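You operate a simulated robot arm through the tools that you are given. There is no shell and no other tool. Be economical: measure what you need, move in short steps, check, and stop when the job is done.

You are at the controls of a simulated two-armed robot. One attempt, no reset.

TASK
On the top of the steel bench, fold the yellow cloth in half, so that its two long edges meet.

Only the result counts: the job must be done as asked and must still hold three seconds after the hand-in. Knocking over, shifting, dropping, spilling or breaking anything else fails it. Flat cloth is picked up by pressing the open fingertips on it (5 to 10 N) and closing them slowly along it; thin cloth reads only 2 to 8 mm in the jaws.

THE ROBOT
Two 7-joint arms with two-finger parallel grippers on one trunk, on a base that drives. Base frame: it is fixed to the floor where the robot stands at the start and does not move with it; the origin is under the middle of the robot, x ahead of it, y to its left, z up. Lengths are in m, angles in degrees, forces in N, time in s.
The left shoulder is at the start at [0.07, 0.163, 1.195], the right one opposite. Places, roughly: top of the steel bench [0.6, 0.1, 0.9]. Payload 3.43 kg a hand.
Tool frame (each hand has its own): the origin (TCP) lies between the finger pads and is the grasp point; the fingertips stand 0.034 m ahead of it; z points along the fingers, y is the line along which they close. The gripper opens to 0.128 m. The fingers are 0.024 m wide and 0.012 m thick; the gripper's body (0.048 by 0.13 m) begins 0.096 m behind the TCP.
Orientation is that of the tool frame in the base frame, as a unit quaternion [x, y, z, w]. With the fingers straight down and closing along the base's y, the tool's x points along the base's -x, its y along +y and its z along -z.

THE INTERFACE
- The arms move only by the tool step_arm. It takes "left_series", "right_series" or both (then of equal length, played together; a hand with none holds still); each is a list of rows, each a list of 7 numbers: the shift along the tool's x, y, z in m, then the turn, a rotation vector about the tool's x, y, z in degrees, then the gripper command, from -1 (shut) to 1 (fully open), values between in proportion. In form: [[tx, ty, tz, ax, ay, az, hand], ...]. A call has 1 to 10 rows; each row shifts and turns the commanded pose from where the row before left it, along the tool's axes as they then stand. Rows are played at 5 a second. More than 0.05 m and 8.6 degrees between two rows, or a gripper value outside its range, and nothing of the call is played. Where a pose cannot be reached the arm comes as near as it can. A force on the tool above 40 N (or 10 N above the force at the start of the call, whichever is more), or a blocked arm, ends the call early, and 0.2 s more pass. The fingers move at their own pace (about 0.153 m/s each) and stop on an object; they squeeze with about 44 N. The grip force told is the motor's: it shows also when the fingers shut on nothing. Time passes only in rows, and 0.2 s behind the last, so rows that do not move let the fingers close. The reply holds the time, the measured pose of the TCP, the force on the tool along the base axes, the opening and the grip force, in the units named above and with some noise, with the torque about the TCP (base axes, N m) and any sound that the robot's microphone picked up.
- Cameras (640 x 400 px; columns grow to the right, rows downward): "scene" is now at [0.1267, -0.0095, 1.4026]; the picture's right is [-0.12, -0.99, 0.00], its down [-0.75, 0.09, -0.65] and it looks along [0.65, -0.08, -0.76] (base axes); focal length 222 px, centre (320, 200). "left" rides on the left gripper at [0.076, 0.011, -0.16] in its tool frame; the picture's right is [-0.15, 0.99, 0.00], its down [-0.88, -0.13, -0.46] and it looks along [-0.45, -0.07, 0.89] (tool axes); focal length 234 px, centre (320, 200). "right" rides on the right gripper at [0.076, -0.011, -0.16] in its tool frame; the picture's right is [0.15, 0.99, 0.00], its down [-0.88, 0.13, -0.46] and it looks along [-0.45, 0.07, 0.89] (tool axes); focal length 234 px, centre (320, 200). There is no depth. A picture from a camera that has moved, and an enlarged one, comes with that camera's place and axes in the base frame and with its lens.
- get_image(camera): a new picture of that camera. No time passes.
- lift_body(by): slides the trunk up (or, below 0, down) by that many m; the arms and the scene camera ride with it, the base frame stays. It gives what a move gives, with no picture.
- steer(legs): drives the robot by 1 to 6 legs, each [ahead, left, turn to the left] in m, m and degrees, along the robot's own axes; the way and the turn of a leg run together, so that a leg with both is an arc; at most 1.5 m and 180 degrees a leg. The arms and the cameras ride along, it lands a little off, and it stops where it bumps. It gives what a move gives.
- turn_head(pan, tilt): turns the head with the scene camera to pan (to the left, within 86 degrees either way) and tilt (down, from -29 to 69), counted from straight ahead of the robot. It gives what a move gives.
- inspect(camera, box): a new picture of the part [left, top, right, bottom] of that camera's present view, enlarged. No time passes.
- hand_in(): hands the job in; it is judged then, once.

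Go step by step. Nothing tells you exact positions but the pictures and the camera data: compare them with the known pose of the tool, close in by small moves and look again before you grip or let go. The budget is 120 turns and 100 pictures, counting those below and the enlarged ones. Unless the task says otherwise, let go and move clear before handing in, and close with one line.

The tools are called after "Call:" as a command line: name --argument value ..., lists and objects as JSON in quotes. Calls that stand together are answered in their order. step_arm: Moves the arms, as the interface text tells. Its arguments: {"type":"object","properties":{"left_series":{"type":"array"},"right_series":{"type":"array"}},"required":[]} The other tools are called the same way: lift_body (by) slides the trunk up or down; steer (legs) drives the base; turn_head (pan, tilt) turns the head that bears the scene camera; get_image (camera) takes a picture; inspect (camera, box) takes an enlarged picture of a part of a camera's view; hand_in () hands the job in.

At the start:

```text
t: 0.0
left_eef_pos: [0.6382, 0.3936, 1.1148]
left_tool_rot: [0.0, 1.0, 0.0, 0.0]
left_force: [-0.4, 0.4, -0.2]
left_torque: [-0.05, 0.0, -0.03]
left_finger_gap: 0.1279
left_grip_force: 0.1
right_eef_pos: [0.5121, -0.0956, 1.0709]
right_tool_rot: [-0.001, 1.0, -0.001, 0.0]
right_force: [0.4, 0.6, -0.8]
right_torque: [-0.03, 0.04, -0.02]
right_finger_gap: 0.1279
right_grip_force: 0.1
trunk travel left (down, up): [-0.675, 0.265]
robot x, y, heading: [0.0002, -0.0038, 0.2]
head pan, tilt: [-6.8, 49.1]
```

scene: 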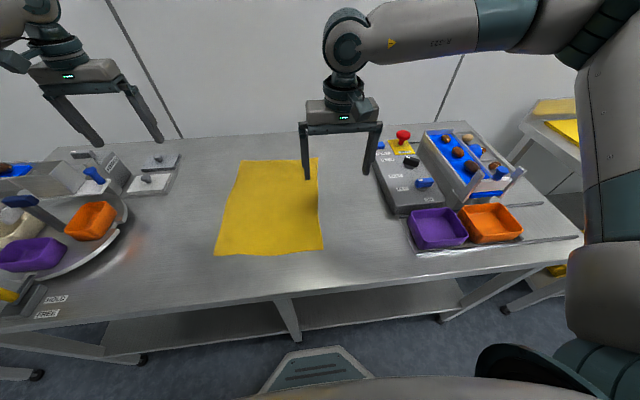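
right: 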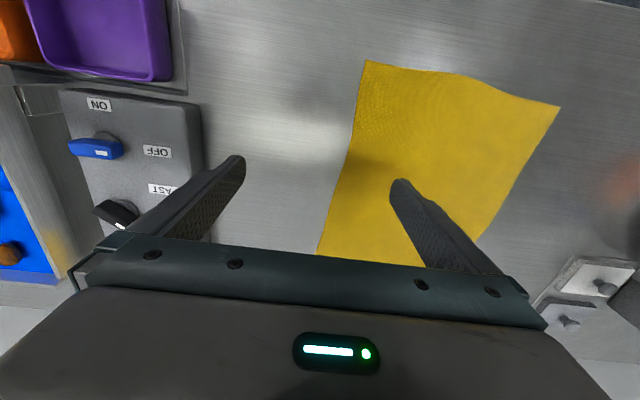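
left: 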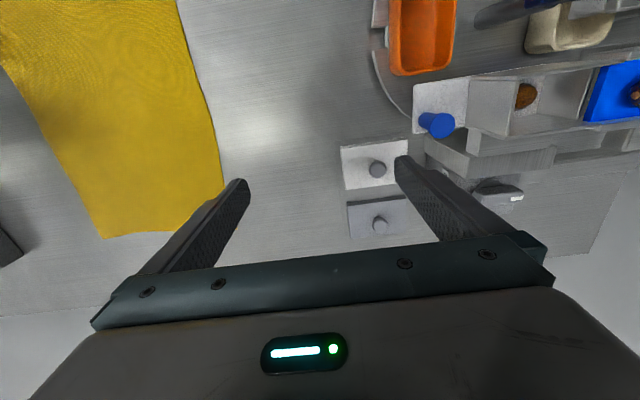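

The cloth lies with its long edges along x, at roughly y≈0.23 and y≈-0.07, spanning x≈0.44–0.85. I'll check how much room the base has at the bench before choosing a stance.

Call:
turn_head --pan 0 --tilt 69

Call:
get_image --camera "scene"

```text
t: 0.8
left_eef_pos: [0.6398, 0.394, 1.1142]
left_tool_rot: [0.0, 1.0, 0.0, 0.0]
left_force: [-0.9, -0.5, 0.1]
left_torque: [0.0, -0.03, 0.0]
left_finger_gap: 0.1281
left_grip_force: 0.2
right_eef_pos: [0.5126, -0.0944, 1.0711]
right_tool_rot: [0.0, 1.0, 0.0, 0.0]
right_force: [0.0, -0.2, 0.2]
right_torque: [0.0, 0.01, -0.01]
right_finger_gap: 0.1279
right_grip_force: 0.0
trunk travel left (down, up): [-0.675, 0.265]
robot x, y, heading: [-0.0014, -0.0015, 0.1]
head pan, tilt: [0.0, 68.8]
```

```text
96 pictures are left
camera scene: at [0.1053, -0.0002, 1.3795], right [0.0, -1.0, 0.0], down [-0.93, 0.0, -0.36], along [0.36, 0.0, -0.93], focal length 222 px, centre (320, 200)
```

scene: 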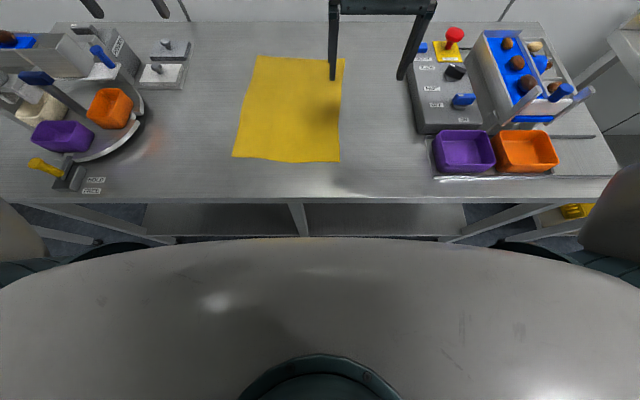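

Rectangle is about 0.41 × 0.306 m, rotated slightly. I'll take the left long edge near both corners: left hand far, right hand near. Left hand first.

Call:
step_arm --left_series '[[-0.02, -0.024, 0.015, 0, 0, 0, 0], [-0.02, -0.024, 0.015, 0, 0, 0, 0], [-0.02, -0.024, 0.015, 0, 0, 0, 0], [-0.02, -0.024, 0.015, 0, 0, 0, 0], [-0.02, -0.024, 0.015, 0, 0, 0, 0], [-0.02, -0.024, 0.015, 0, 0, 0, 0], [-0.02, -0.024, 0.015, 0, 0, 0, 0], [-0.02, -0.012, 0.015, 0, 0, 0, 0], [-0.02, 0, 0.015, 0, 0, 0, 0], [0, 0, 0, 0, 0, 0, -0.2]]'

Call:
turn_head --pan 0 --tilt 50

Call:
get_image --camera "scene"

Call:
get_image --camera "left"

```text
t: 3.0
left_eef_pos: [0.8181, 0.2154, 0.9793]
left_tool_rot: [0.0, 1.0, 0.0, 0.0]
left_force: [0.1, 0.5, 1.1]
left_torque: [-0.02, 0.0, -0.03]
left_finger_gap: 0.0512
left_grip_force: 0.1
right_eef_pos: [0.5118, -0.0943, 1.0704]
right_tool_rot: [0.0, 1.0, 0.0, 0.0]
right_force: [0.4, -0.5, -0.7]
right_torque: [0.02, -0.06, -0.02]
right_finger_gap: 0.1279
right_grip_force: 0.0
trunk travel left (down, up): [-0.675, 0.265]
robot x, y, heading: [0.0021, 0.0034, -0.1]
head pan, tilt: [0.0, 68.8]
```

```text
t: 3.9
left_eef_pos: [0.8192, 0.2147, 0.9786]
left_tool_rot: [-0.001, 1.0, 0.0, 0.001]
left_force: [0.5, -0.1, -0.8]
left_torque: [-0.01, -0.01, 0.0]
left_finger_gap: 0.0513
left_grip_force: 0.1
right_eef_pos: [0.5132, -0.0949, 1.071]
right_tool_rot: [0.0, 1.0, -0.001, 0.001]
right_force: [1.4, 0.0, -0.3]
right_torque: [-0.02, 0.03, 0.0]
right_finger_gap: 0.1281
right_grip_force: 0.1
trunk travel left (down, up): [-0.675, 0.265]
robot x, y, heading: [-0.0017, -0.0005, -0.2]
head pan, tilt: [0.0, 50.0]
```

```text
95 pictures are left
camera scene: at [0.1265, -0.0004, 1.4013], right [0.0, -1.0, 0.0], down [-0.77, 0.0, -0.64], along [0.64, 0.0, -0.77], focal length 222 px, centre (320, 200)
```

scene: 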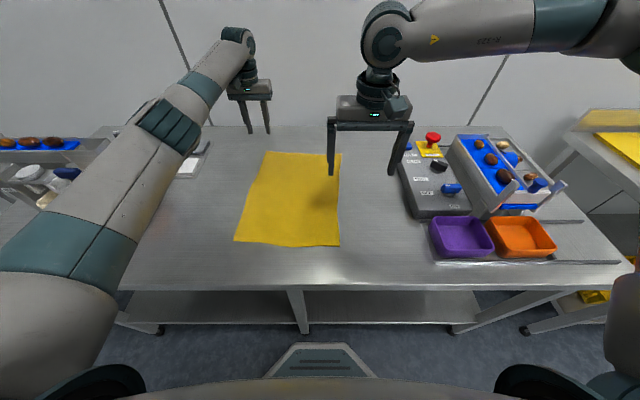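

```text
94 pictures are left
camera left: at [0.7432, 0.2251, 1.1387], right [0.15, 0.99, 0.0], down [0.88, -0.13, 0.46], along [0.45, -0.07, -0.89], focal length 234 px, centre (320, 200)
```

left: 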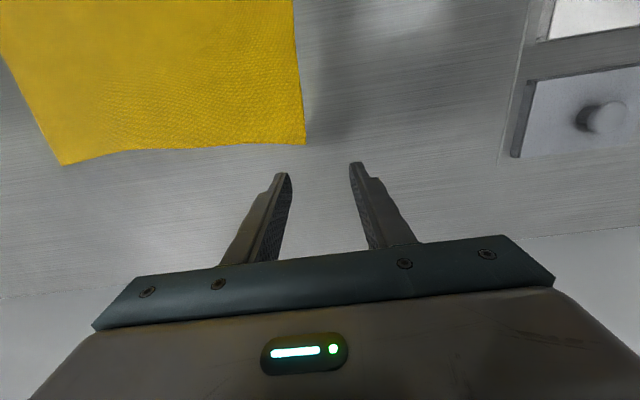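

The two views agree if the surface is at z≈0.88, so the cloth corners are about (0.80,0.20), (0.42,0.23), (0.40,-0.05), (0.78,-0.07). I'll move both hands nearer to their grasp points and look.

Call:
step_arm --left_series '[[0.011, -0.0105, 0.011, 0, 0, 0, -0.53], [0.011, -0.0105, 0.011, 0, 0, 0, -0.53], [0.011, -0.0105, 0.011, 0, 0, 0, -0.53], [0.011, -0.0105, 0.011, 0, 0, 0, -0.53], [0, 0, 0, 0, 0, 0, -0.53], [0, 0, 0, 0, 0, 0, -0.53]]' --right_series '[[0.0085, 0.0368, 0.015, 0, 0, 0, -0.53], [0.0085, 0.0368, 0.015, 0, 0, 0, -0.53], [0.0085, 0.0368, 0.015, 0, 0, 0, -0.53], [0.0085, 0.0368, 0.015, 0, 0, 0, -0.53], [0.0085, 0.0368, 0.015, 0, 0, 0, -0.53], [0, 0, 0, 0, 0, 0, -0.53]]'

Call:
get_image --camera "scene"

Call:
get_image --camera "left"

Call:
get_image --camera "right"

```text
t: 5.2
left_eef_pos: [0.7717, 0.1697, 0.936]
left_tool_rot: [-0.001, 1.0, 0.001, 0.0]
left_force: [0.2, -1.0, -0.6]
left_torque: [0.02, 0.02, 0.0]
left_finger_gap: 0.0303
left_grip_force: 0.1
right_eef_pos: [0.4718, 0.0889, 0.9945]
right_tool_rot: [0.001, 1.0, 0.001, 0.0]
right_force: [-0.9, -0.4, -0.3]
right_torque: [0.01, -0.03, 0.0]
right_finger_gap: 0.0302
right_grip_force: 0.1
trunk travel left (down, up): [-0.675, 0.265]
robot x, y, heading: [-0.001, 0.0, -0.2]
head pan, tilt: [0.0, 50.0]
```

```text
93 pictures are left
camera scene: at [0.1264, -0.0015, 1.4014], right [0.0, -1.0, 0.0], down [-0.77, 0.0, -0.64], along [0.64, 0.0, -0.77], focal length 222 px, centre (320, 200)
```

scene: 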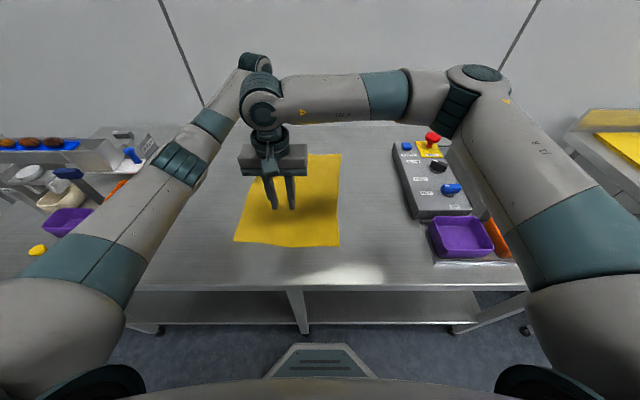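

```text
92 pictures are left
camera left: at [0.6977, 0.1804, 1.0953], right [0.15, 0.99, 0.0], down [0.88, -0.13, 0.46], along [0.45, -0.07, -0.89], focal length 234 px, centre (320, 200)
```

left: 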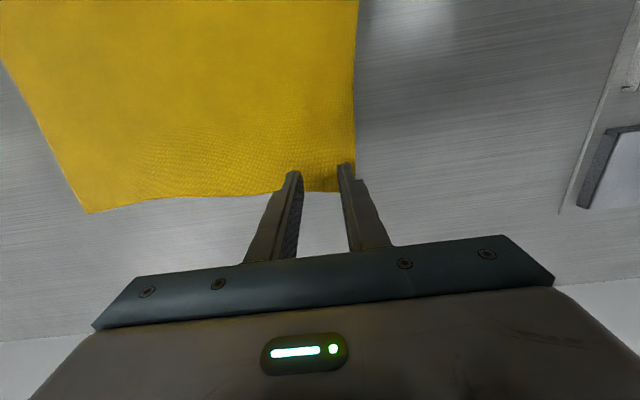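

```text
91 pictures are left
camera right: at [0.3959, 0.0778, 1.1557], right [-0.15, 0.99, 0.0], down [0.88, 0.13, 0.46], along [0.45, 0.07, -0.89], focal length 234 px, centre (320, 200)
```

right: 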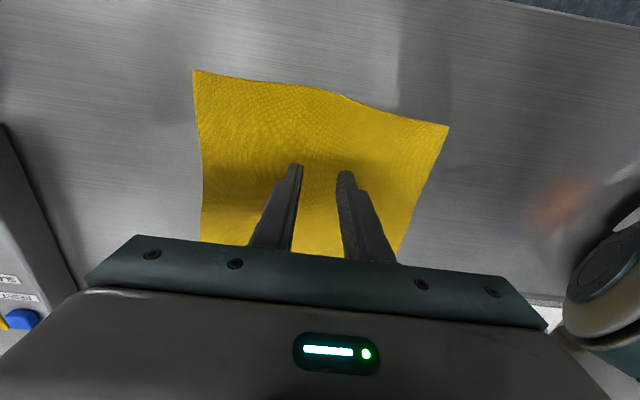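

Left is placed well (outer finger ~12 mm inside the edge). I'll lower it to near contact and bring the right hand closer, watching clearance to the left forearm.

Call:
step_arm --left_series '[[0, 0, 0.008, 0, 0, 0, -0.53], [0, 0, 0.006, 0, 0, 0, -0.53], [0, 0, 0.003, 0, 0, 0, -0.53], [0, 0, 0.002, 0, 0, 0, -0.53]]' --right_series '[[0.006, 0.025, 0.01, 0, 0, 0, -0.53], [0.006, 0.025, 0.01, 0, 0, 0, -0.53], [0.006, 0.025, 0.01, 0, 0, 0, -0.53], [0, 0, 0, 0, 0, 0, -0.53]]'

Call:
get_image --camera "scene"

Call:
get_image --camera "right"

```text
t: 6.2
left_eef_pos: [0.7747, 0.1717, 0.9185]
left_tool_rot: [-0.002, 1.0, 0.001, 0.0]
left_force: [-0.3, 0.6, -0.1]
left_torque: [-0.02, 0.04, -0.01]
left_finger_gap: 0.0303
left_grip_force: 0.1
right_eef_pos: [0.452, 0.1629, 0.9645]
right_tool_rot: [0.0, 1.0, -0.001, -0.001]
right_force: [-12.9, -21.9, -0.3]
right_torque: [2.3, -1.32, 0.26]
right_finger_gap: 0.0301
right_grip_force: 0.1
trunk travel left (down, up): [-0.675, 0.265]
robot x, y, heading: [0.0006, 0.0015, -0.1]
head pan, tilt: [0.0, 50.0]
```

```text
90 pictures are left
camera scene: at [0.1266, -0.001, 1.4013], right [0.0, -1.0, 0.0], down [-0.77, 0.0, -0.64], along [0.64, 0.0, -0.77], focal length 222 px, centre (320, 200)
```

scene: 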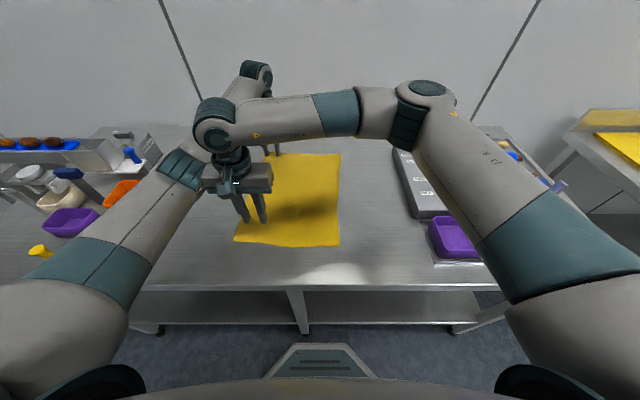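

```text
89 pictures are left
camera right: at [0.3757, 0.1518, 1.1257], right [-0.15, 0.99, 0.0], down [0.88, 0.13, 0.45], along [0.45, 0.06, -0.89], focal length 234 px, centre (320, 200)
```

right: 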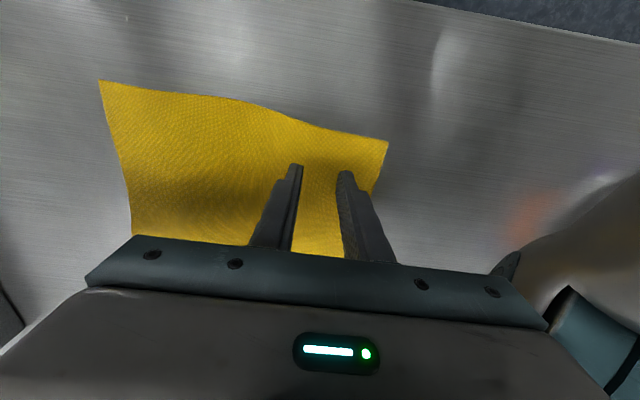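

The right gripper touched the left forearm, so this pairing doesn't fit. The right edge suits the robot better: right hand far, left hand near, folding to the left. Backing both off now.

Call:
step_arm --left_series '[[0, 0.005, -0.02, 0, 0, 0, -0.53], [0, 0.02, -0.02, 0, 0, 0, -0.53], [0, 0.02, -0.02, 0, 0, 0, -0.53], [0, 0.02, -0.02, 0, 0, 0, -0.53], [0.04, 0.015, 0, 0, 0, 0, -0.53], [0.04, 0.015, 0, 0, 0, 0, -0.53], [0.04, 0.015, 0, 0, 0, 0, -0.53], [0.04, 0.015, 0, 0, 0, 0, -0.53], [0.04, 0.015, 0, 0, 0, 0, -0.53], [0.04, 0.015, 0, 0, 0, 0, -0.53]]' --right_series '[[0, -0.03, -0.005, 0, 0, 0, -0.53], [0, -0.04, -0.01, 0, 0, 0, -0.53], [0, -0.04, -0.01, 0, 0, 0, -0.53], [0, -0.04, -0.01, 0, 0, 0, -0.53], [-0.03, -0.008, 0, 0, 0, 0, -0.53], [-0.04, -0.008, 0, 0, 0, 0, -0.53], [-0.04, -0.008, 0, 0, 0, 0, -0.53], [-0.04, -0.008, 0, 0, 0, 0, -0.53], [-0.04, -0.008, 0, 0, 0, 0, -0.53], [-0.04, -0.008, 0, 0, 0, 0, -0.53]]'

Call:
get_image --camera "scene"

```text
t: 8.4
left_eef_pos: [0.5318, 0.3278, 0.9965]
left_tool_rot: [0.0, 1.0, -0.001, 0.0]
left_force: [0.0, -0.1, -0.3]
left_torque: [0.02, -0.03, 0.01]
left_finger_gap: 0.03
left_grip_force: 0.0
right_eef_pos: [0.6819, -0.0328, 1.0023]
right_tool_rot: [0.001, 1.0, 0.0, 0.0]
right_force: [0.3, 0.7, -0.2]
right_torque: [-0.02, -0.01, 0.0]
right_finger_gap: 0.0302
right_grip_force: 0.1
trunk travel left (down, up): [-0.675, 0.265]
robot x, y, heading: [-0.002, -0.0082, 0.2]
head pan, tilt: [0.0, 50.0]
```

```text
88 pictures are left
camera scene: at [0.1254, 0.0014, 1.4015], right [0.0, -1.0, 0.0], down [-0.77, 0.0, -0.64], along [0.64, 0.0, -0.77], focal length 222 px, centre (320, 200)
```

scene: 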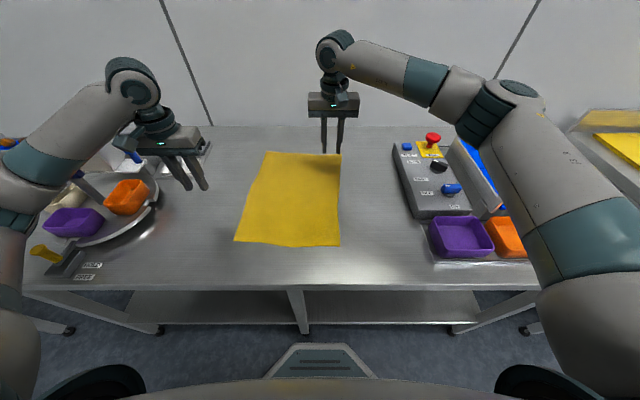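

Clear of contact; cloth undisturbed. Moving toward the new grasp points.

Call:
step_arm --left_series '[[0.012, -0.041, 0.003, 0, 0, 0, -0.53], [0.012, -0.041, 0.003, 0, 0, 0, -0.53], [0.012, -0.041, 0.003, 0, 0, 0, -0.53], [0.012, -0.041, 0.003, 0, 0, 0, -0.53], [0.012, -0.041, 0.003, 0, 0, 0, -0.53], [0.012, -0.041, 0.003, 0, 0, 0, -0.53], [0.012, -0.041, 0.003, 0, 0, 0, -0.53]]' --right_series '[[-0.021, -0.003, 0.022, 0, 0, 0, -0.53], [-0.021, -0.003, 0.022, 0, 0, 0, -0.53], [-0.021, -0.002, 0.022, 0, 0, 0, -0.53], [0, 0, 0, 0, 0, 0, -0.53], [0, 0, 0, 0, 0, 0, -0.53], [0, 0, 0, 0, 0, 0, -0.53], [0, 0, 0, 0, 0, 0, -0.53]]'

Call:
get_image --camera "scene"

Call:
get_image --camera "left"

Call:
get_image --camera "right"

```text
t: 10.1
left_eef_pos: [0.4495, 0.0412, 0.9758]
left_tool_rot: [-0.001, 1.0, 0.001, 0.001]
left_force: [-0.4, 0.0, 0.6]
left_torque: [0.02, 0.02, 0.01]
left_finger_gap: 0.03
left_grip_force: 0.1
right_eef_pos: [0.7455, -0.044, 0.9346]
right_tool_rot: [-0.001, 1.0, 0.001, 0.0]
right_force: [-0.1, 0.0, 0.3]
right_torque: [0.04, -0.02, 0.02]
right_finger_gap: 0.0298
right_grip_force: 0.1
trunk travel left (down, up): [-0.675, 0.265]
robot x, y, heading: [-0.0017, 0.0013, -0.1]
head pan, tilt: [0.0, 50.0]
```

```text
87 pictures are left
camera scene: at [0.1264, -0.0024, 1.4014], right [0.0, -1.0, 0.0], down [-0.77, 0.0, -0.64], along [0.64, 0.0, -0.77], focal length 222 px, centre (320, 200)
```

scene: 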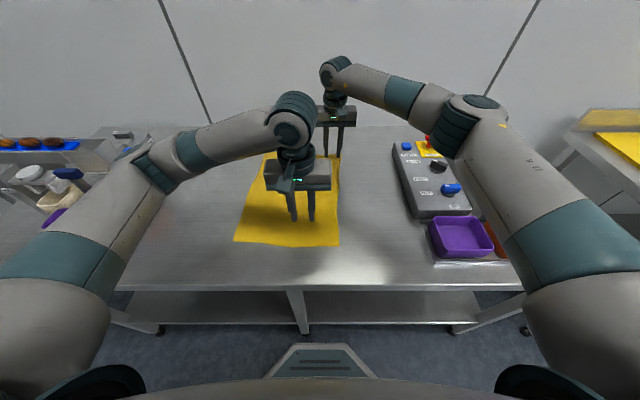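

```text
86 pictures are left
camera left: at [0.3734, 0.0512, 1.1357], right [0.15, 0.99, 0.0], down [0.88, -0.13, 0.46], along [0.45, -0.07, -0.89], focal length 234 px, centre (320, 200)
```

left: 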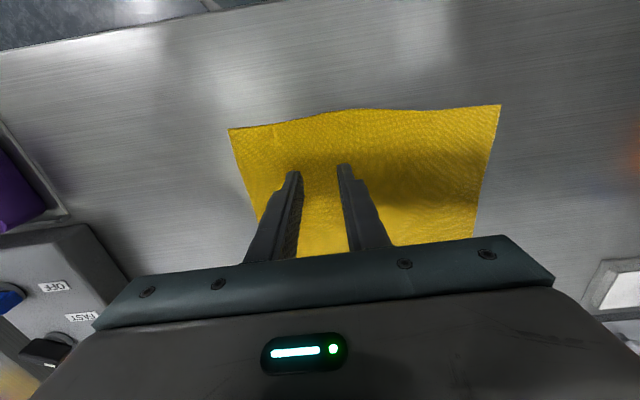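

```text
85 pictures are left
camera right: at [0.6701, -0.0554, 1.0947], right [-0.15, 0.99, 0.0], down [0.88, 0.13, 0.46], along [0.45, 0.07, -0.89], focal length 234 px, centre (320, 200)
```

right: 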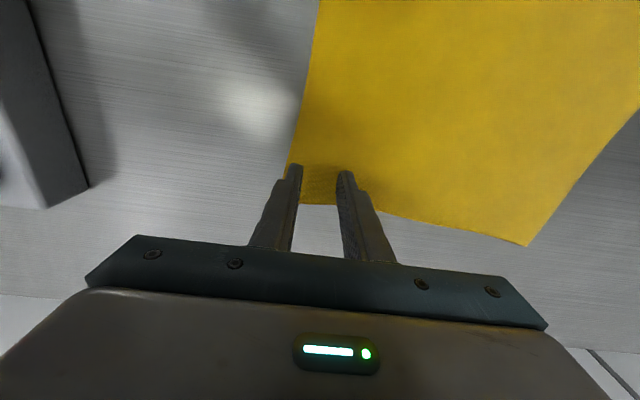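

Right needs ~8 mm inward; left goes to (0.435, -0.021).

Call:
step_arm --left_series '[[0.005, -0.021, 0.01, 0, 0, 0, -0.53], [0.005, -0.021, 0.015, 0, 0, 0, -0.53], [0.0045, -0.02, 0.015, 0, 0, 0, -0.53], [0, 0, 0.005, 0, 0, 0, -0.53], [0, 0, 0, 0, 0, 0, -0.53]]' --right_series '[[-0.008, 0.008, 0, 0, 0, 0, -0.53], [0, 0, 0.005, 0, 0, 0, -0.53], [0, 0, 0.005, 0, 0, 0, -0.53], [0, 0, 0, 0, 0, 0, -0.53], [0, 0, 0, 0, 0, 0, -0.53]]'

Call:
get_image --camera "left"

Call:
get_image --camera "right"

```text
t: 11.2
left_eef_pos: [0.4359, -0.0213, 0.9305]
left_tool_rot: [0.0, 1.0, 0.001, 0.0]
left_force: [-1.1, -0.1, -0.3]
left_torque: [-0.01, 0.04, 0.01]
left_finger_gap: 0.0301
left_grip_force: 0.2
right_eef_pos: [0.7524, -0.0347, 0.9246]
right_tool_rot: [0.0, 1.0, 0.0, -0.001]
right_force: [-0.1, -0.1, 0.1]
right_torque: [0.0, 0.02, 0.01]
right_finger_gap: 0.03
right_grip_force: 0.0
trunk travel left (down, up): [-0.675, 0.265]
robot x, y, heading: [0.0019, 0.0007, 0.0]
head pan, tilt: [0.0, 50.0]
```

```text
84 pictures are left
camera left: at [0.3592, -0.0106, 1.09], right [0.15, 0.99, 0.0], down [0.88, -0.13, 0.46], along [0.45, -0.07, -0.89], focal length 234 px, centre (320, 200)
```

left: 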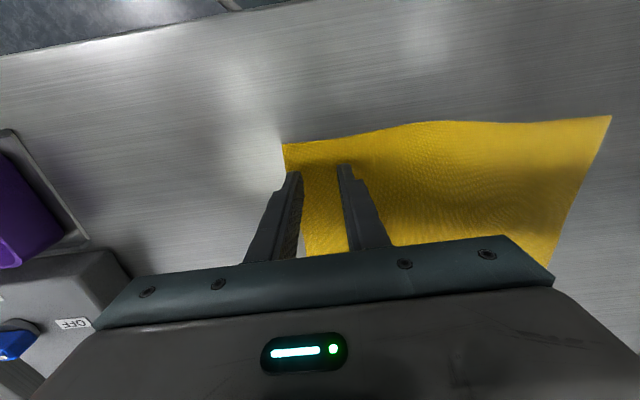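

```text
83 pictures are left
camera right: at [0.6779, -0.0463, 1.0849], right [-0.15, 0.99, 0.0], down [0.88, 0.13, 0.46], along [0.45, 0.07, -0.89], focal length 234 px, centre (320, 200)
```

right: 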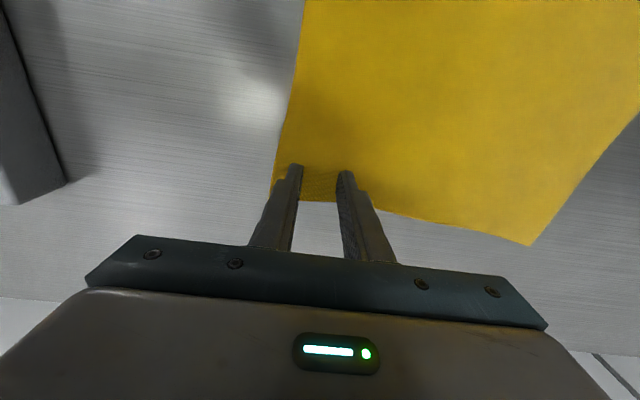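

Both are on the cloth with the outer finger just inside the edge. Descending towards contact.

Call:
step_arm --left_series '[[0, 0.006, 0.005, 0, 0, 0, -0.53], [0, 0, 0.005, 0, 0, 0, -0.53], [0, 0, 0.003, 0, 0, 0, -0.53], [0, 0, 0.002, 0, 0, 0, -0.53], [0, 0, 0.002, 0, 0, 0, -0.53]]' --right_series '[[0, 0, 0.002, 0, 0, 0, -0.53], [0, 0, 0.002, 0, 0, 0, -0.53], [0, 0, 0.002, 0, 0, 0, -0.53], [0, 0, 0.002, 0, 0, 0, -0.53], [0, 0, 0.002, 0, 0, 0, -0.53]]'

```text
t: 12.4
left_eef_pos: [0.435, -0.0155, 0.9156]
left_tool_rot: [-0.001, 1.0, 0.001, 0.001]
left_force: [0.8, 0.9, 10.8]
left_torque: [0.0, 0.02, -0.04]
left_finger_gap: 0.0299
left_grip_force: 0.0
right_eef_pos: [0.753, -0.0339, 0.9155]
right_tool_rot: [0.0, 1.0, 0.001, 0.001]
right_force: [-0.5, -0.3, 0.1]
right_torque: [0.0, 0.02, 0.01]
right_finger_gap: 0.0301
right_grip_force: 0.0
trunk travel left (down, up): [-0.675, 0.265]
robot x, y, heading: [-0.0017, 0.0013, -0.0]
head pan, tilt: [0.0, 50.0]
```

Left is pressing at ~11 N; right is about to touch.

Call:
step_arm --left_series '[[0, 0, -0.0005, 0, 0, 0, -0.53], [0, 0, 0, 0, 0, 0, -0.53]]' --right_series '[[0, 0, 0.001, 0, 0, 0, -0.53], [0, 0, 0.001, 0, 0, 0, -0.53]]'

```text
t: 13.1
left_eef_pos: [0.4346, -0.0167, 0.9143]
left_tool_rot: [0.0, 1.0, 0.0, 0.001]
left_force: [0.9, 1.4, 9.8]
left_torque: [-0.02, 0.01, 0.01]
left_finger_gap: 0.03
left_grip_force: 0.1
right_eef_pos: [0.753, -0.0332, 0.9158]
right_tool_rot: [-0.001, 1.0, 0.0, 0.001]
right_force: [0.5, 0.2, 8.9]
right_torque: [-0.05, -0.04, -0.01]
right_finger_gap: 0.0301
right_grip_force: 0.0
trunk travel left (down, up): [-0.675, 0.265]
robot x, y, heading: [0.0031, 0.0006, 0.1]
head pan, tilt: [0.0, 50.0]
```

Both press with 9–10 N. Closing slowly.

Call:
step_arm --left_series '[[0, 0, 0, 0, 0, 0, -0.59], [0, 0, 0, 0, 0, 0, -0.65], [0, 0, 0, 0, 0, 0, -0.71], [0, 0, 0, 0, 0, 0, -0.77], [0, 0, 0, 0, 0, 0, -0.83], [0, 0, 0, 0, 0, 0, -0.89], [0, 0, 0, 0, 0, 0, -0.95], [0, 0, 0, 0, 0, 0, -1], [0, 0, 0, 0, 0, 0, -1]]' --right_series '[[0, 0, 0, 0, 0, 0, -0.59], [0, 0, 0, 0, 0, 0, -0.65], [0, 0, 0, 0, 0, 0, -0.71], [0, 0, 0, 0, 0, 0, -0.77], [0, 0, 0, 0, 0, 0, -0.83], [0, 0, 0, 0, 0, 0, -0.89], [0, 0, 0, 0, 0, 0, -0.95], [0, 0, 0, 0, 0, 0, -1], [0, 0, 0, 0, 0, 0, -1]]'

Call:
get_image --camera "left"

Call:
get_image --camera "right"

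```text
t: 15.1
left_eef_pos: [0.4343, -0.0161, 0.9151]
left_tool_rot: [0.0, 1.0, -0.001, 0.001]
left_force: [0.0, -0.9, 5.5]
left_torque: [-0.07, -0.01, 0.03]
left_finger_gap: 0.0018
left_grip_force: 36.7
right_eef_pos: [0.7533, -0.0335, 0.9148]
right_tool_rot: [0.0, 1.0, 0.0, 0.002]
right_force: [-0.3, 0.3, 17.8]
right_torque: [0.04, 0.0, -0.01]
right_finger_gap: 0.0021
right_grip_force: 36.6
trunk travel left (down, up): [-0.675, 0.265]
robot x, y, heading: [-0.0024, 0.0041, 0.2]
head pan, tilt: [0.0, 50.0]
```

```text
82 pictures are left
camera left: at [0.3579, -0.0051, 1.0748], right [0.15, 0.99, 0.0], down [0.88, -0.13, 0.46], along [0.45, -0.07, -0.89], focal length 234 px, centre (320, 200)
```

left: 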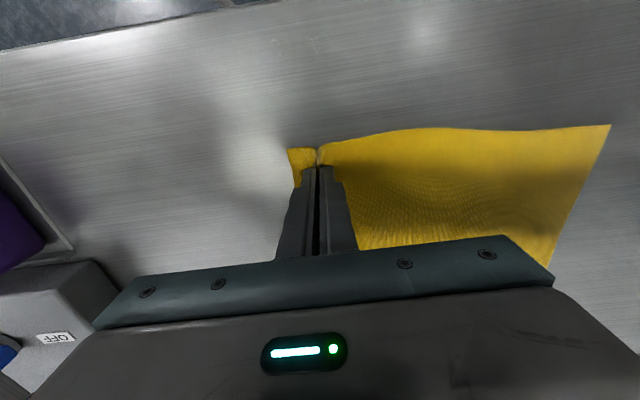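

```text
81 pictures are left
camera right: at [0.676, -0.0456, 1.0757], right [-0.15, 0.99, 0.0], down [0.88, 0.13, 0.46], along [0.45, 0.07, -0.89], focal length 234 px, centre (320, 200)
```

right: 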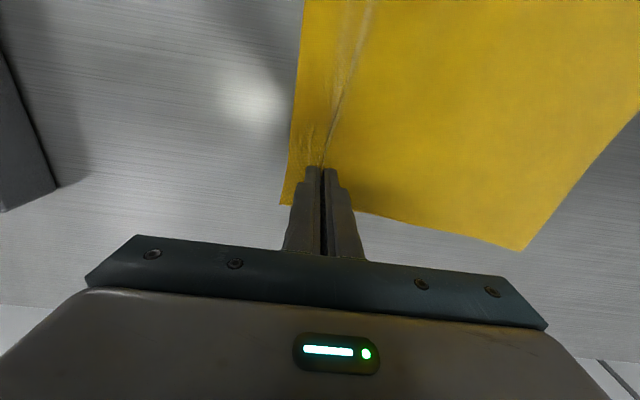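

Both jaws read ~2 mm with visible ruck, so both hold cloth. Lifting a bit to verify.

Call:
step_arm --left_series '[[0, 0.002, -0.01, 0, 0, 0, -1], [0, 0.003, -0.01, 0, 0, 0, -1], [0, 0.005, -0.012, 0, 0, 0, -1], [-0.001, 0.005, -0.013, 0, 0, 0, -1]]' --right_series '[[0, 0.002, -0.01, 0, 0, 0, -1], [0, 0.003, -0.01, 0, 0, 0, -1], [0, 0.005, -0.012, 0, 0, 0, -1], [-0.001, 0.005, -0.013, 0, 0, 0, -1]]'

Call:
get_image --camera "scene"

Call:
get_image --camera "left"

Call:
get_image --camera "right"

```text
t: 16.1
left_eef_pos: [0.435, -0.0006, 0.9587]
left_tool_rot: [0.001, 1.0, -0.001, 0.0]
left_force: [1.1, 0.2, 0.5]
left_torque: [-0.03, -0.02, -0.04]
left_finger_gap: 0.0018
left_grip_force: 37.1
right_eef_pos: [0.755, -0.019, 0.9582]
right_tool_rot: [0.001, 1.0, 0.0, 0.0]
right_force: [0.8, 0.3, 0.4]
right_torque: [0.02, -0.03, 0.01]
right_finger_gap: 0.0021
right_grip_force: 36.7
trunk travel left (down, up): [-0.675, 0.265]
robot x, y, heading: [0.0032, -0.0004, -0.1]
head pan, tilt: [0.0, 50.0]
```

```text
80 pictures are left
camera scene: at [0.1257, 0.0003, 1.4014], right [0.0, -1.0, 0.0], down [-0.77, 0.0, -0.64], along [0.64, 0.0, -0.77], focal length 222 px, centre (320, 200)
```

scene: 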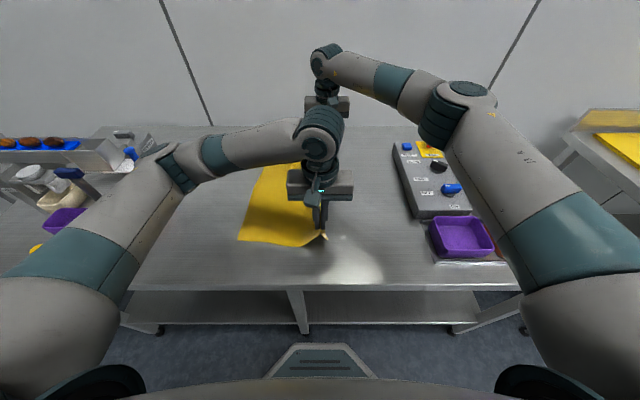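

```text
79 pictures are left
camera left: at [0.3603, 0.0106, 1.1191], right [0.15, 0.99, 0.0], down [0.88, -0.13, 0.46], along [0.45, -0.07, -0.89], focal length 234 px, centre (320, 200)
```

left: 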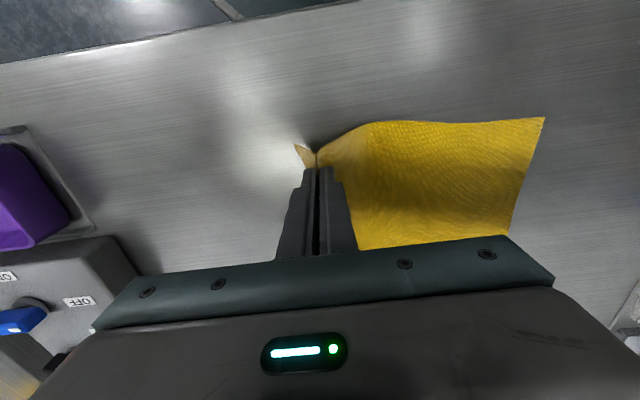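

```text
78 pictures are left
camera right: at [0.6783, -0.0304, 1.1188], right [-0.15, 0.99, 0.0], down [0.88, 0.13, 0.46], along [0.45, 0.07, -0.89], focal length 234 px, centre (320, 200)
```

right: 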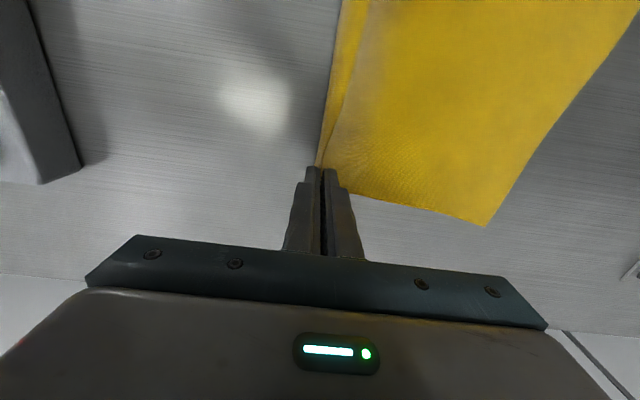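

Both corners are up and holding. Carrying the edge over in an arc towards +y.

Call:
step_arm --left_series '[[-0.002, 0.01, -0.015, 0, 0, 0, -1], [-0.001, 0.015, -0.012, 0, 0, 0, -1], [-0.001, 0.018, -0.009, 0, 0, 0, -1], [-0.002, 0.02, -0.006, 0, 0, 0, -1], [-0.001, 0.02, -0.002, 0, 0, 0, -1], [-0.001, 0.02, 0, 0, 0, 0, -1], [-0.002, 0.02, 0.002, 0, 0, 0, -1], [-0.001, 0.02, 0.004, 0, 0, 0, -1]]' --right_series '[[-0.002, 0.01, -0.015, 0, 0, 0, -1], [-0.001, 0.015, -0.012, 0, 0, 0, -1], [-0.001, 0.018, -0.009, 0, 0, 0, -1], [-0.002, 0.02, -0.006, 0, 0, 0, -1], [-0.001, 0.02, -0.002, 0, 0, 0, -1], [-0.001, 0.02, 0, 0, 0, 0, -1], [-0.002, 0.02, 0.002, 0, 0, 0, -1], [-0.001, 0.02, 0.004, 0, 0, 0, -1]]'

Call:
get_image --camera "scene"

Call:
get_image --camera "left"

Call:
get_image --camera "right"

```text
t: 17.9
left_eef_pos: [0.4458, 0.1419, 0.9962]
left_tool_rot: [0.001, 1.0, -0.001, 0.0]
left_force: [1.1, -0.5, 0.5]
left_torque: [0.02, -0.05, -0.01]
left_finger_gap: 0.0021
left_grip_force: 36.6
right_eef_pos: [0.7527, 0.1056, 0.9951]
right_tool_rot: [0.0, 1.0, 0.0, 0.0]
right_force: [-0.5, 0.1, 0.1]
right_torque: [-0.02, -0.03, 0.04]
right_finger_gap: 0.002
right_grip_force: 36.8
right hand out of reach, approached as far as the arm can: row 7, 8
trunk travel left (down, up): [-0.675, 0.265]
robot x, y, heading: [0.0007, 0.003, -0.1]
head pan, tilt: [0.0, 50.0]
```

```text
77 pictures are left
camera scene: at [0.1266, 0.0, 1.4013], right [0.0, -1.0, 0.0], down [-0.77, 0.0, -0.64], along [0.64, 0.0, -0.77], focal length 222 px, centre (320, 200)
```

scene: 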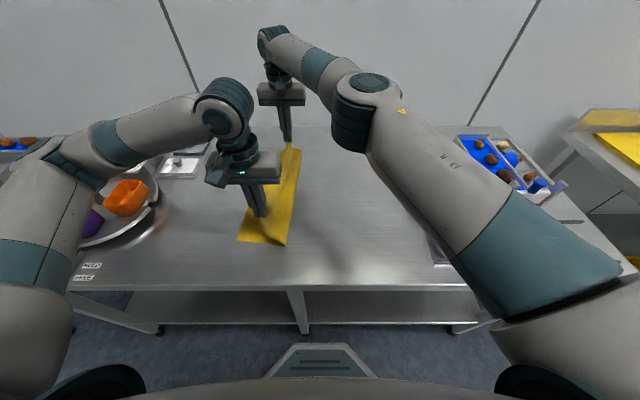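

```text
76 pictures are left
camera left: at [0.3715, 0.1526, 1.1559], right [0.15, 0.99, 0.0], down [0.88, -0.13, 0.46], along [0.45, -0.07, -0.89], focal length 234 px, centre (320, 200)
```

left: 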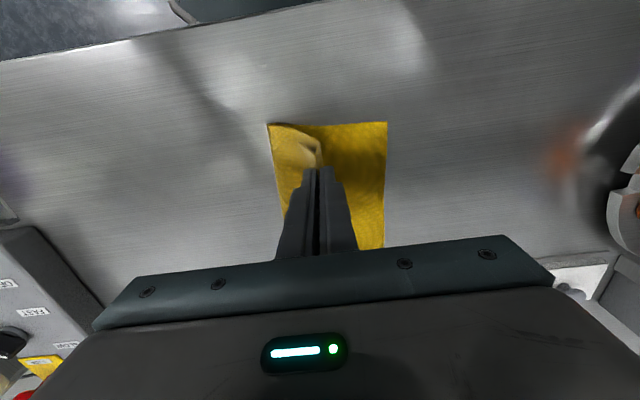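

```text
75 pictures are left
camera right: at [0.677, 0.0949, 1.1562], right [-0.15, 0.99, 0.0], down [0.88, 0.13, 0.46], along [0.45, 0.07, -0.89], focal length 234 px, centre (320, 200)
```

right: 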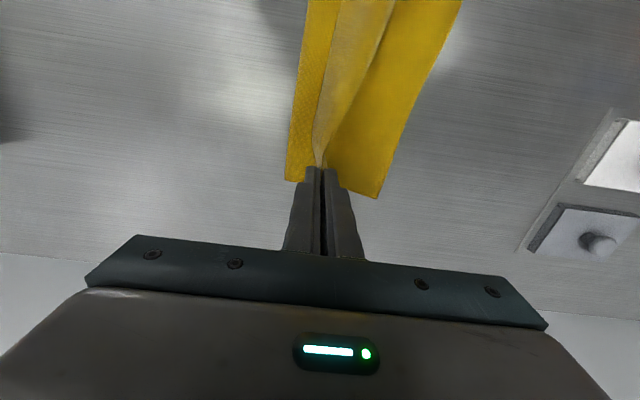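

Right arm has reached its limit; both hands need another ~0.045 m to the left. I'll lower a bit to keep slack, then slide the base left, which carries both hands along.

Call:
step_arm --left_series '[[0, 0, 0.01, 0, 0, 0, -1], [0, 0, 0.01, 0, 0, 0, -1], [0, 0, 0.01, 0, 0, 0, -1], [0, 0, 0.01, 0, 0, 0, -1]]' --right_series '[[0, 0, 0.01, 0, 0, 0, -1], [0, 0, 0.01, 0, 0, 0, -1], [0, 0, 0.01, 0, 0, 0, -1], [0, 0, 0.01, 0, 0, 0, -1]]'

Call:
steer --legs '[[0, 0.045, 0]]'

Call:
get_image --camera "scene"

Call:
get_image --camera "left"

Call:
get_image --camera "right"

```text
t: 18.9
left_eef_pos: [0.4479, 0.1417, 0.9569]
left_tool_rot: [0.0, 1.0, 0.0, -0.001]
left_force: [0.5, -0.3, 0.3]
left_torque: [0.01, 0.02, 0.01]
left_finger_gap: 0.002
left_grip_force: 37.0
right_eef_pos: [0.7516, 0.1064, 0.9568]
right_tool_rot: [0.0, 1.0, 0.0, 0.0]
right_force: [-0.8, 0.3, 0.4]
right_torque: [-0.03, 0.03, -0.02]
right_finger_gap: 0.0018
right_grip_force: 36.6
trunk travel left (down, up): [-0.675, 0.265]
robot x, y, heading: [-0.0002, -0.0015, -0.1]
head pan, tilt: [0.0, 50.0]
```

```text
t: 19.8
left_eef_pos: [0.4472, 0.1845, 0.9581]
left_tool_rot: [0.001, 1.0, 0.001, 0.0]
left_force: [0.3, 0.4, -0.6]
left_torque: [0.02, -0.02, 0.03]
left_finger_gap: 0.0019
left_grip_force: 36.4
right_eef_pos: [0.7531, 0.1474, 0.9568]
right_tool_rot: [0.002, 1.0, 0.001, -0.001]
right_force: [-0.5, 0.0, 0.4]
right_torque: [0.04, -0.03, 0.01]
right_finger_gap: 0.0023
right_grip_force: 36.9
trunk travel left (down, up): [-0.675, 0.265]
robot x, y, heading: [0.0037, 0.0459, 0.1]
head pan, tilt: [0.0, 50.0]
```

```text
74 pictures are left
camera scene: at [0.1264, 0.0422, 1.4014], right [0.0, -1.0, 0.0], down [-0.77, 0.0, -0.64], along [0.64, 0.0, -0.77], focal length 222 px, centre (320, 200)
```

scene: 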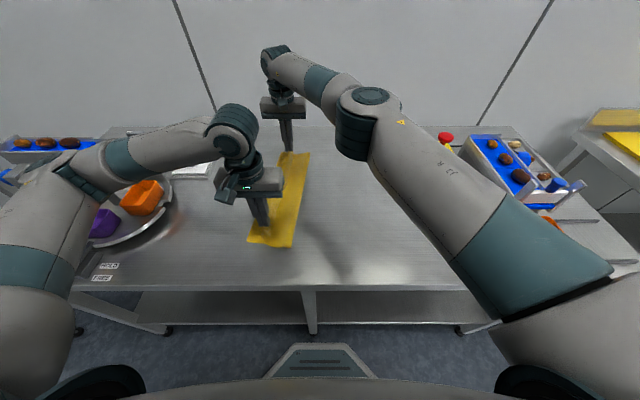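

```text
73 pictures are left
camera left: at [0.3714, 0.1947, 1.1167], right [0.15, 0.99, 0.0], down [0.88, -0.13, 0.46], along [0.45, -0.07, -0.89], focal length 234 px, centre (320, 200)
```

left: 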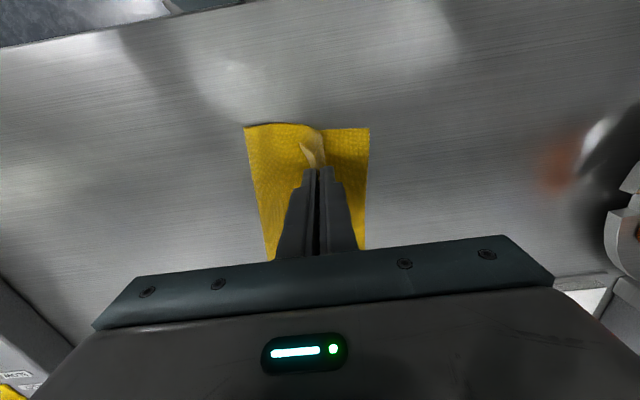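

```text
72 pictures are left
camera right: at [0.6765, 0.1367, 1.1176], right [-0.14, 0.99, 0.0], down [0.88, 0.13, 0.46], along [0.45, 0.07, -0.89], focal length 234 px, centre (320, 200)
```

right: 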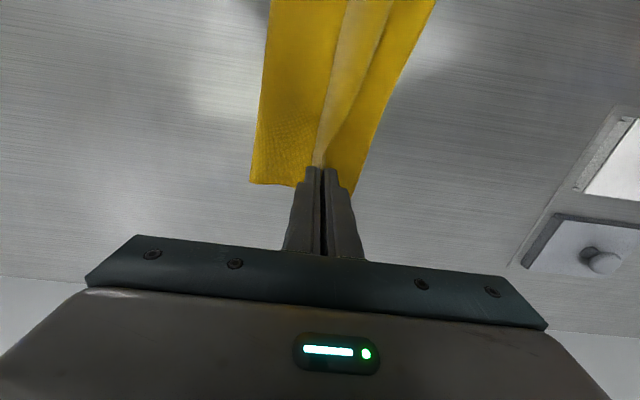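

The pinch left a ~3 cm flap that would lie folded back on top, so this grasp isn't good enough. I'll undo the fold, lay the edge flat again, and regrip right at the edge.

Call:
steer --legs '[[0, -0.045, 0]]'

Call:
step_arm --left_series '[[0, 0, -0.02, 0, 0, 0, -1], [0, -0.01, -0.02, 0, 0, 0, -1], [0, -0.02, 0, 0, 0, 0, -1], [0.002, -0.02, 0, 0, 0, 0, -1], [0.002, -0.02, 0.002, 0, 0, 0, -1], [0.002, -0.02, 0.006, 0, 0, 0, -1], [0.002, -0.018, 0.009, 0, 0, 0, -1], [0.002, -0.015, 0.012, 0, 0, 0, -1], [0.001, -0.01, 0.015, 0, 0, 0, -1]]' --right_series '[[0, 0, -0.02, 0, 0, 0, -1], [0, -0.01, -0.02, 0, 0, 0, -1], [0, -0.02, 0, 0, 0, 0, -1], [0, -0.02, 0, 0, 0, 0, -1], [0, -0.02, 0.002, 0, 0, 0, -1], [0, -0.02, 0.006, 0, 0, 0, -1], [0, -0.018, 0.009, 0, 0, 0, -1], [0, -0.015, 0.012, 0, 0, 0, -1], [0, -0.006, 0.015, 0, 0, 0, -1]]'

Call:
get_image --camera "left"

Call:
get_image --camera "right"

```text
t: 20.6
left_eef_pos: [0.4478, 0.1421, 0.9561]
left_tool_rot: [0.0, 1.0, 0.0, -0.001]
left_force: [0.3, 0.0, 0.1]
left_torque: [-0.02, -0.01, -0.06]
left_finger_gap: 0.0019
left_grip_force: 36.6
right_eef_pos: [0.7524, 0.1066, 0.9573]
right_tool_rot: [0.001, 1.0, 0.0, 0.0]
right_force: [0.3, -0.6, -0.1]
right_torque: [0.0, -0.02, 0.01]
right_finger_gap: 0.002
right_grip_force: 37.0
trunk travel left (down, up): [-0.675, 0.265]
robot x, y, heading: [0.0017, 0.0005, 0.0]
head pan, tilt: [0.0, 50.0]
```

```text
t: 22.6
left_eef_pos: [0.4366, 0.0079, 0.9526]
left_tool_rot: [0.0, 1.0, 0.0, 0.0]
left_force: [0.7, 0.0, 0.3]
left_torque: [0.01, 0.04, 0.0]
left_finger_gap: 0.0019
left_grip_force: 36.7
right_eef_pos: [0.7513, -0.0243, 0.953]
right_tool_rot: [0.001, 1.0, 0.0, 0.001]
right_force: [-0.1, 0.4, 0.2]
right_torque: [0.02, -0.01, -0.01]
right_finger_gap: 0.0018
right_grip_force: 36.7
trunk travel left (down, up): [-0.675, 0.265]
robot x, y, heading: [-0.0038, -0.0017, 0.3]
head pan, tilt: [0.0, 50.0]
```

```text
71 pictures are left
camera left: at [0.3607, 0.0187, 1.1116], right [0.15, 0.99, 0.0], down [0.88, -0.13, 0.45], along [0.45, -0.07, -0.89], focal length 234 px, centre (320, 200)
```

left: 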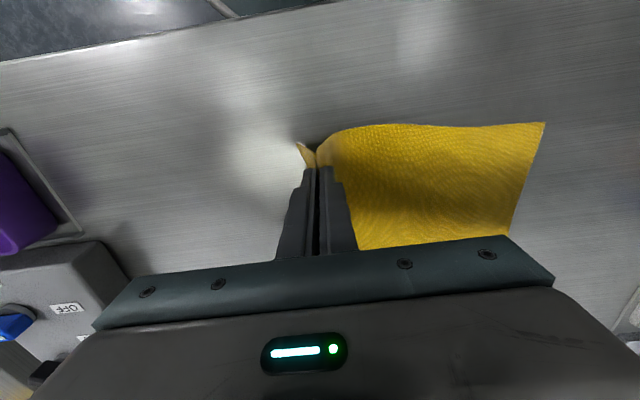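

```text
70 pictures are left
camera right: at [0.6776, -0.0353, 1.1143], right [-0.14, 0.99, 0.0], down [0.88, 0.13, 0.46], along [0.45, 0.07, -0.89], focal length 234 px, centre (320, 200)
```

right: 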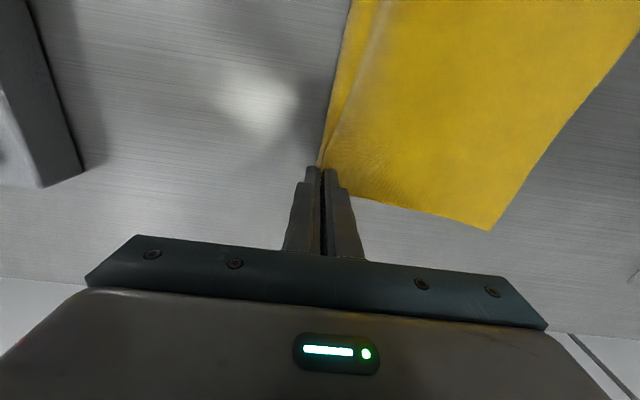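

Laying the edge back down with the flap outward, then releasing.

Call:
step_arm --left_series '[[0, -0.014, 0.005, 0, 0, 0, -1], [0, -0.014, 0.007, 0, 0, 0, -1], [0, 0.004, 0.008, 0, 0, 0, -1], [0, 0.004, 0.008, 0, 0, 0, -1], [0, 0, 0.008, 0, 0, 0, -1], [0, 0, 0, 0, 0, 0, -0.9], [0, 0, 0, 0, 0, 0, -0.8], [0, 0, 0, 0, 0, 0, -0.65], [0, 0, -0.01, 0, 0, 0, -0.5], [0, 0, -0.015, 0, 0, 0, -0.4]]' --right_series '[[0, -0.008, 0.005, 0, 0, 0, -1], [0, -0.008, 0.007, 0, 0, 0, -1], [0, 0.004, 0.008, 0, 0, 0, -1], [0, 0.003, 0.008, 0, 0, 0, -1], [0, 0, 0.008, 0, 0, 0, -1], [0, 0, 0, 0, 0, 0, -0.9], [0, 0, 0, 0, 0, 0, -0.8], [0, 0, 0, 0, 0, 0, -0.65], [0, 0, -0.01, 0, 0, 0, -0.5], [0, 0, -0.015, 0, 0, 0, -0.4]]'

Call:
get_image --camera "left"

Call:
get_image --camera "right"

```text
t: 24.9
left_eef_pos: [0.4346, -0.0117, 0.9417]
left_tool_rot: [0.001, 1.0, 0.001, 0.0]
left_force: [-0.8, 0.4, -0.2]
left_torque: [0.0, -0.02, 0.02]
left_finger_gap: 0.0383
left_grip_force: 0.0
right_eef_pos: [0.7518, -0.0337, 0.9436]
right_tool_rot: [0.001, 1.0, 0.0, 0.0]
right_force: [0.4, 0.6, 0.6]
right_torque: [0.0, -0.03, 0.01]
right_finger_gap: 0.0385
right_grip_force: 0.0
trunk travel left (down, up): [-0.675, 0.265]
robot x, y, heading: [-0.0011, -0.0012, 0.2]
head pan, tilt: [0.0, 50.0]
```

```text
69 pictures are left
camera left: at [0.359, -0.001, 1.1017], right [0.15, 0.99, 0.0], down [0.88, -0.13, 0.46], along [0.45, -0.07, -0.89], focal length 234 px, centre (320, 200)
```

left: 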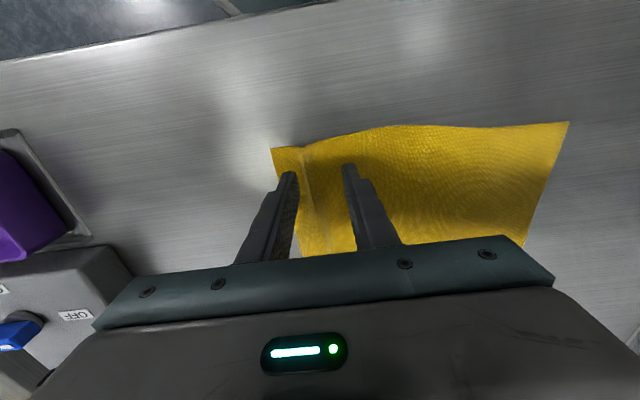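

```text
68 pictures are left
camera right: at [0.6755, -0.0448, 1.1029], right [-0.14, 0.99, 0.0], down [0.88, 0.13, 0.46], along [0.45, 0.07, -0.89], focal length 234 px, centre (320, 200)
```

right: 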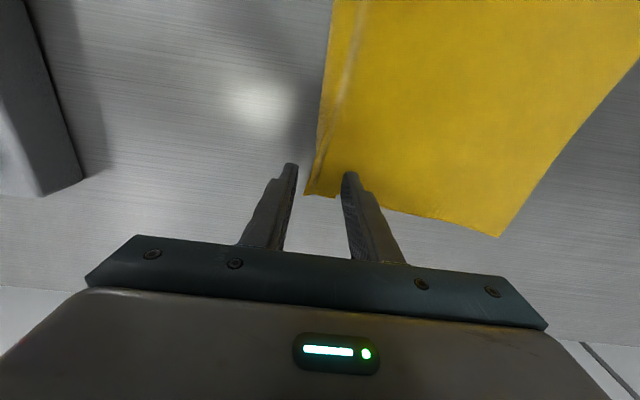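

Left end lies flat; the right end seems tucked. I'll look closer.

Call:
inspect --camera "right" --box '[260, 0, 520, 240]'

Call:
inspect --camera "scene" --box '[220, 120, 380, 260]'

```text
1.67 times, centred on (390, 120) of right
camera zoom: at [0.6755, -0.0448, 1.1029], right [-0.14, 0.99, 0.0], down [0.88, 0.13, 0.46], along [0.45, 0.07, -0.89], focal length 390 px, centre (203, 333)
```

zoom: 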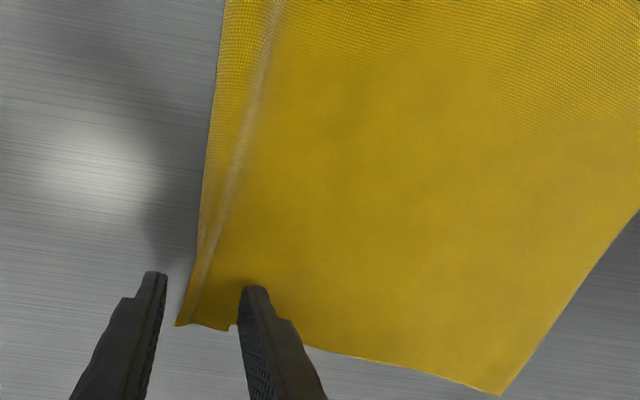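

```text
2.86 times, centred on (300, 190) of scene
camera zoom: at [0.1257, -0.0005, 1.4014], right [0.0, -1.0, 0.0], down [-0.77, 0.0, -0.64], along [0.64, 0.0, -0.77], focal length 634 px, centre (377, 229)
```

zoom: 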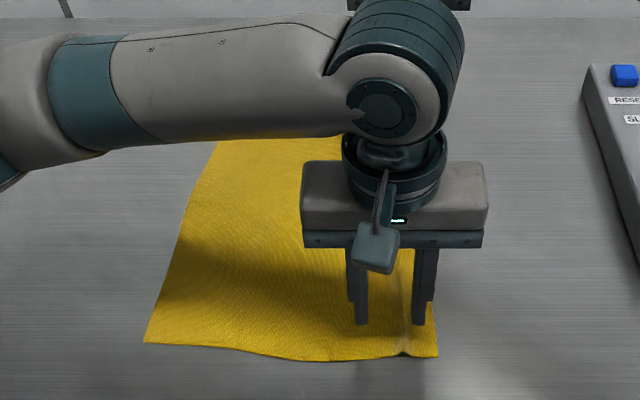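

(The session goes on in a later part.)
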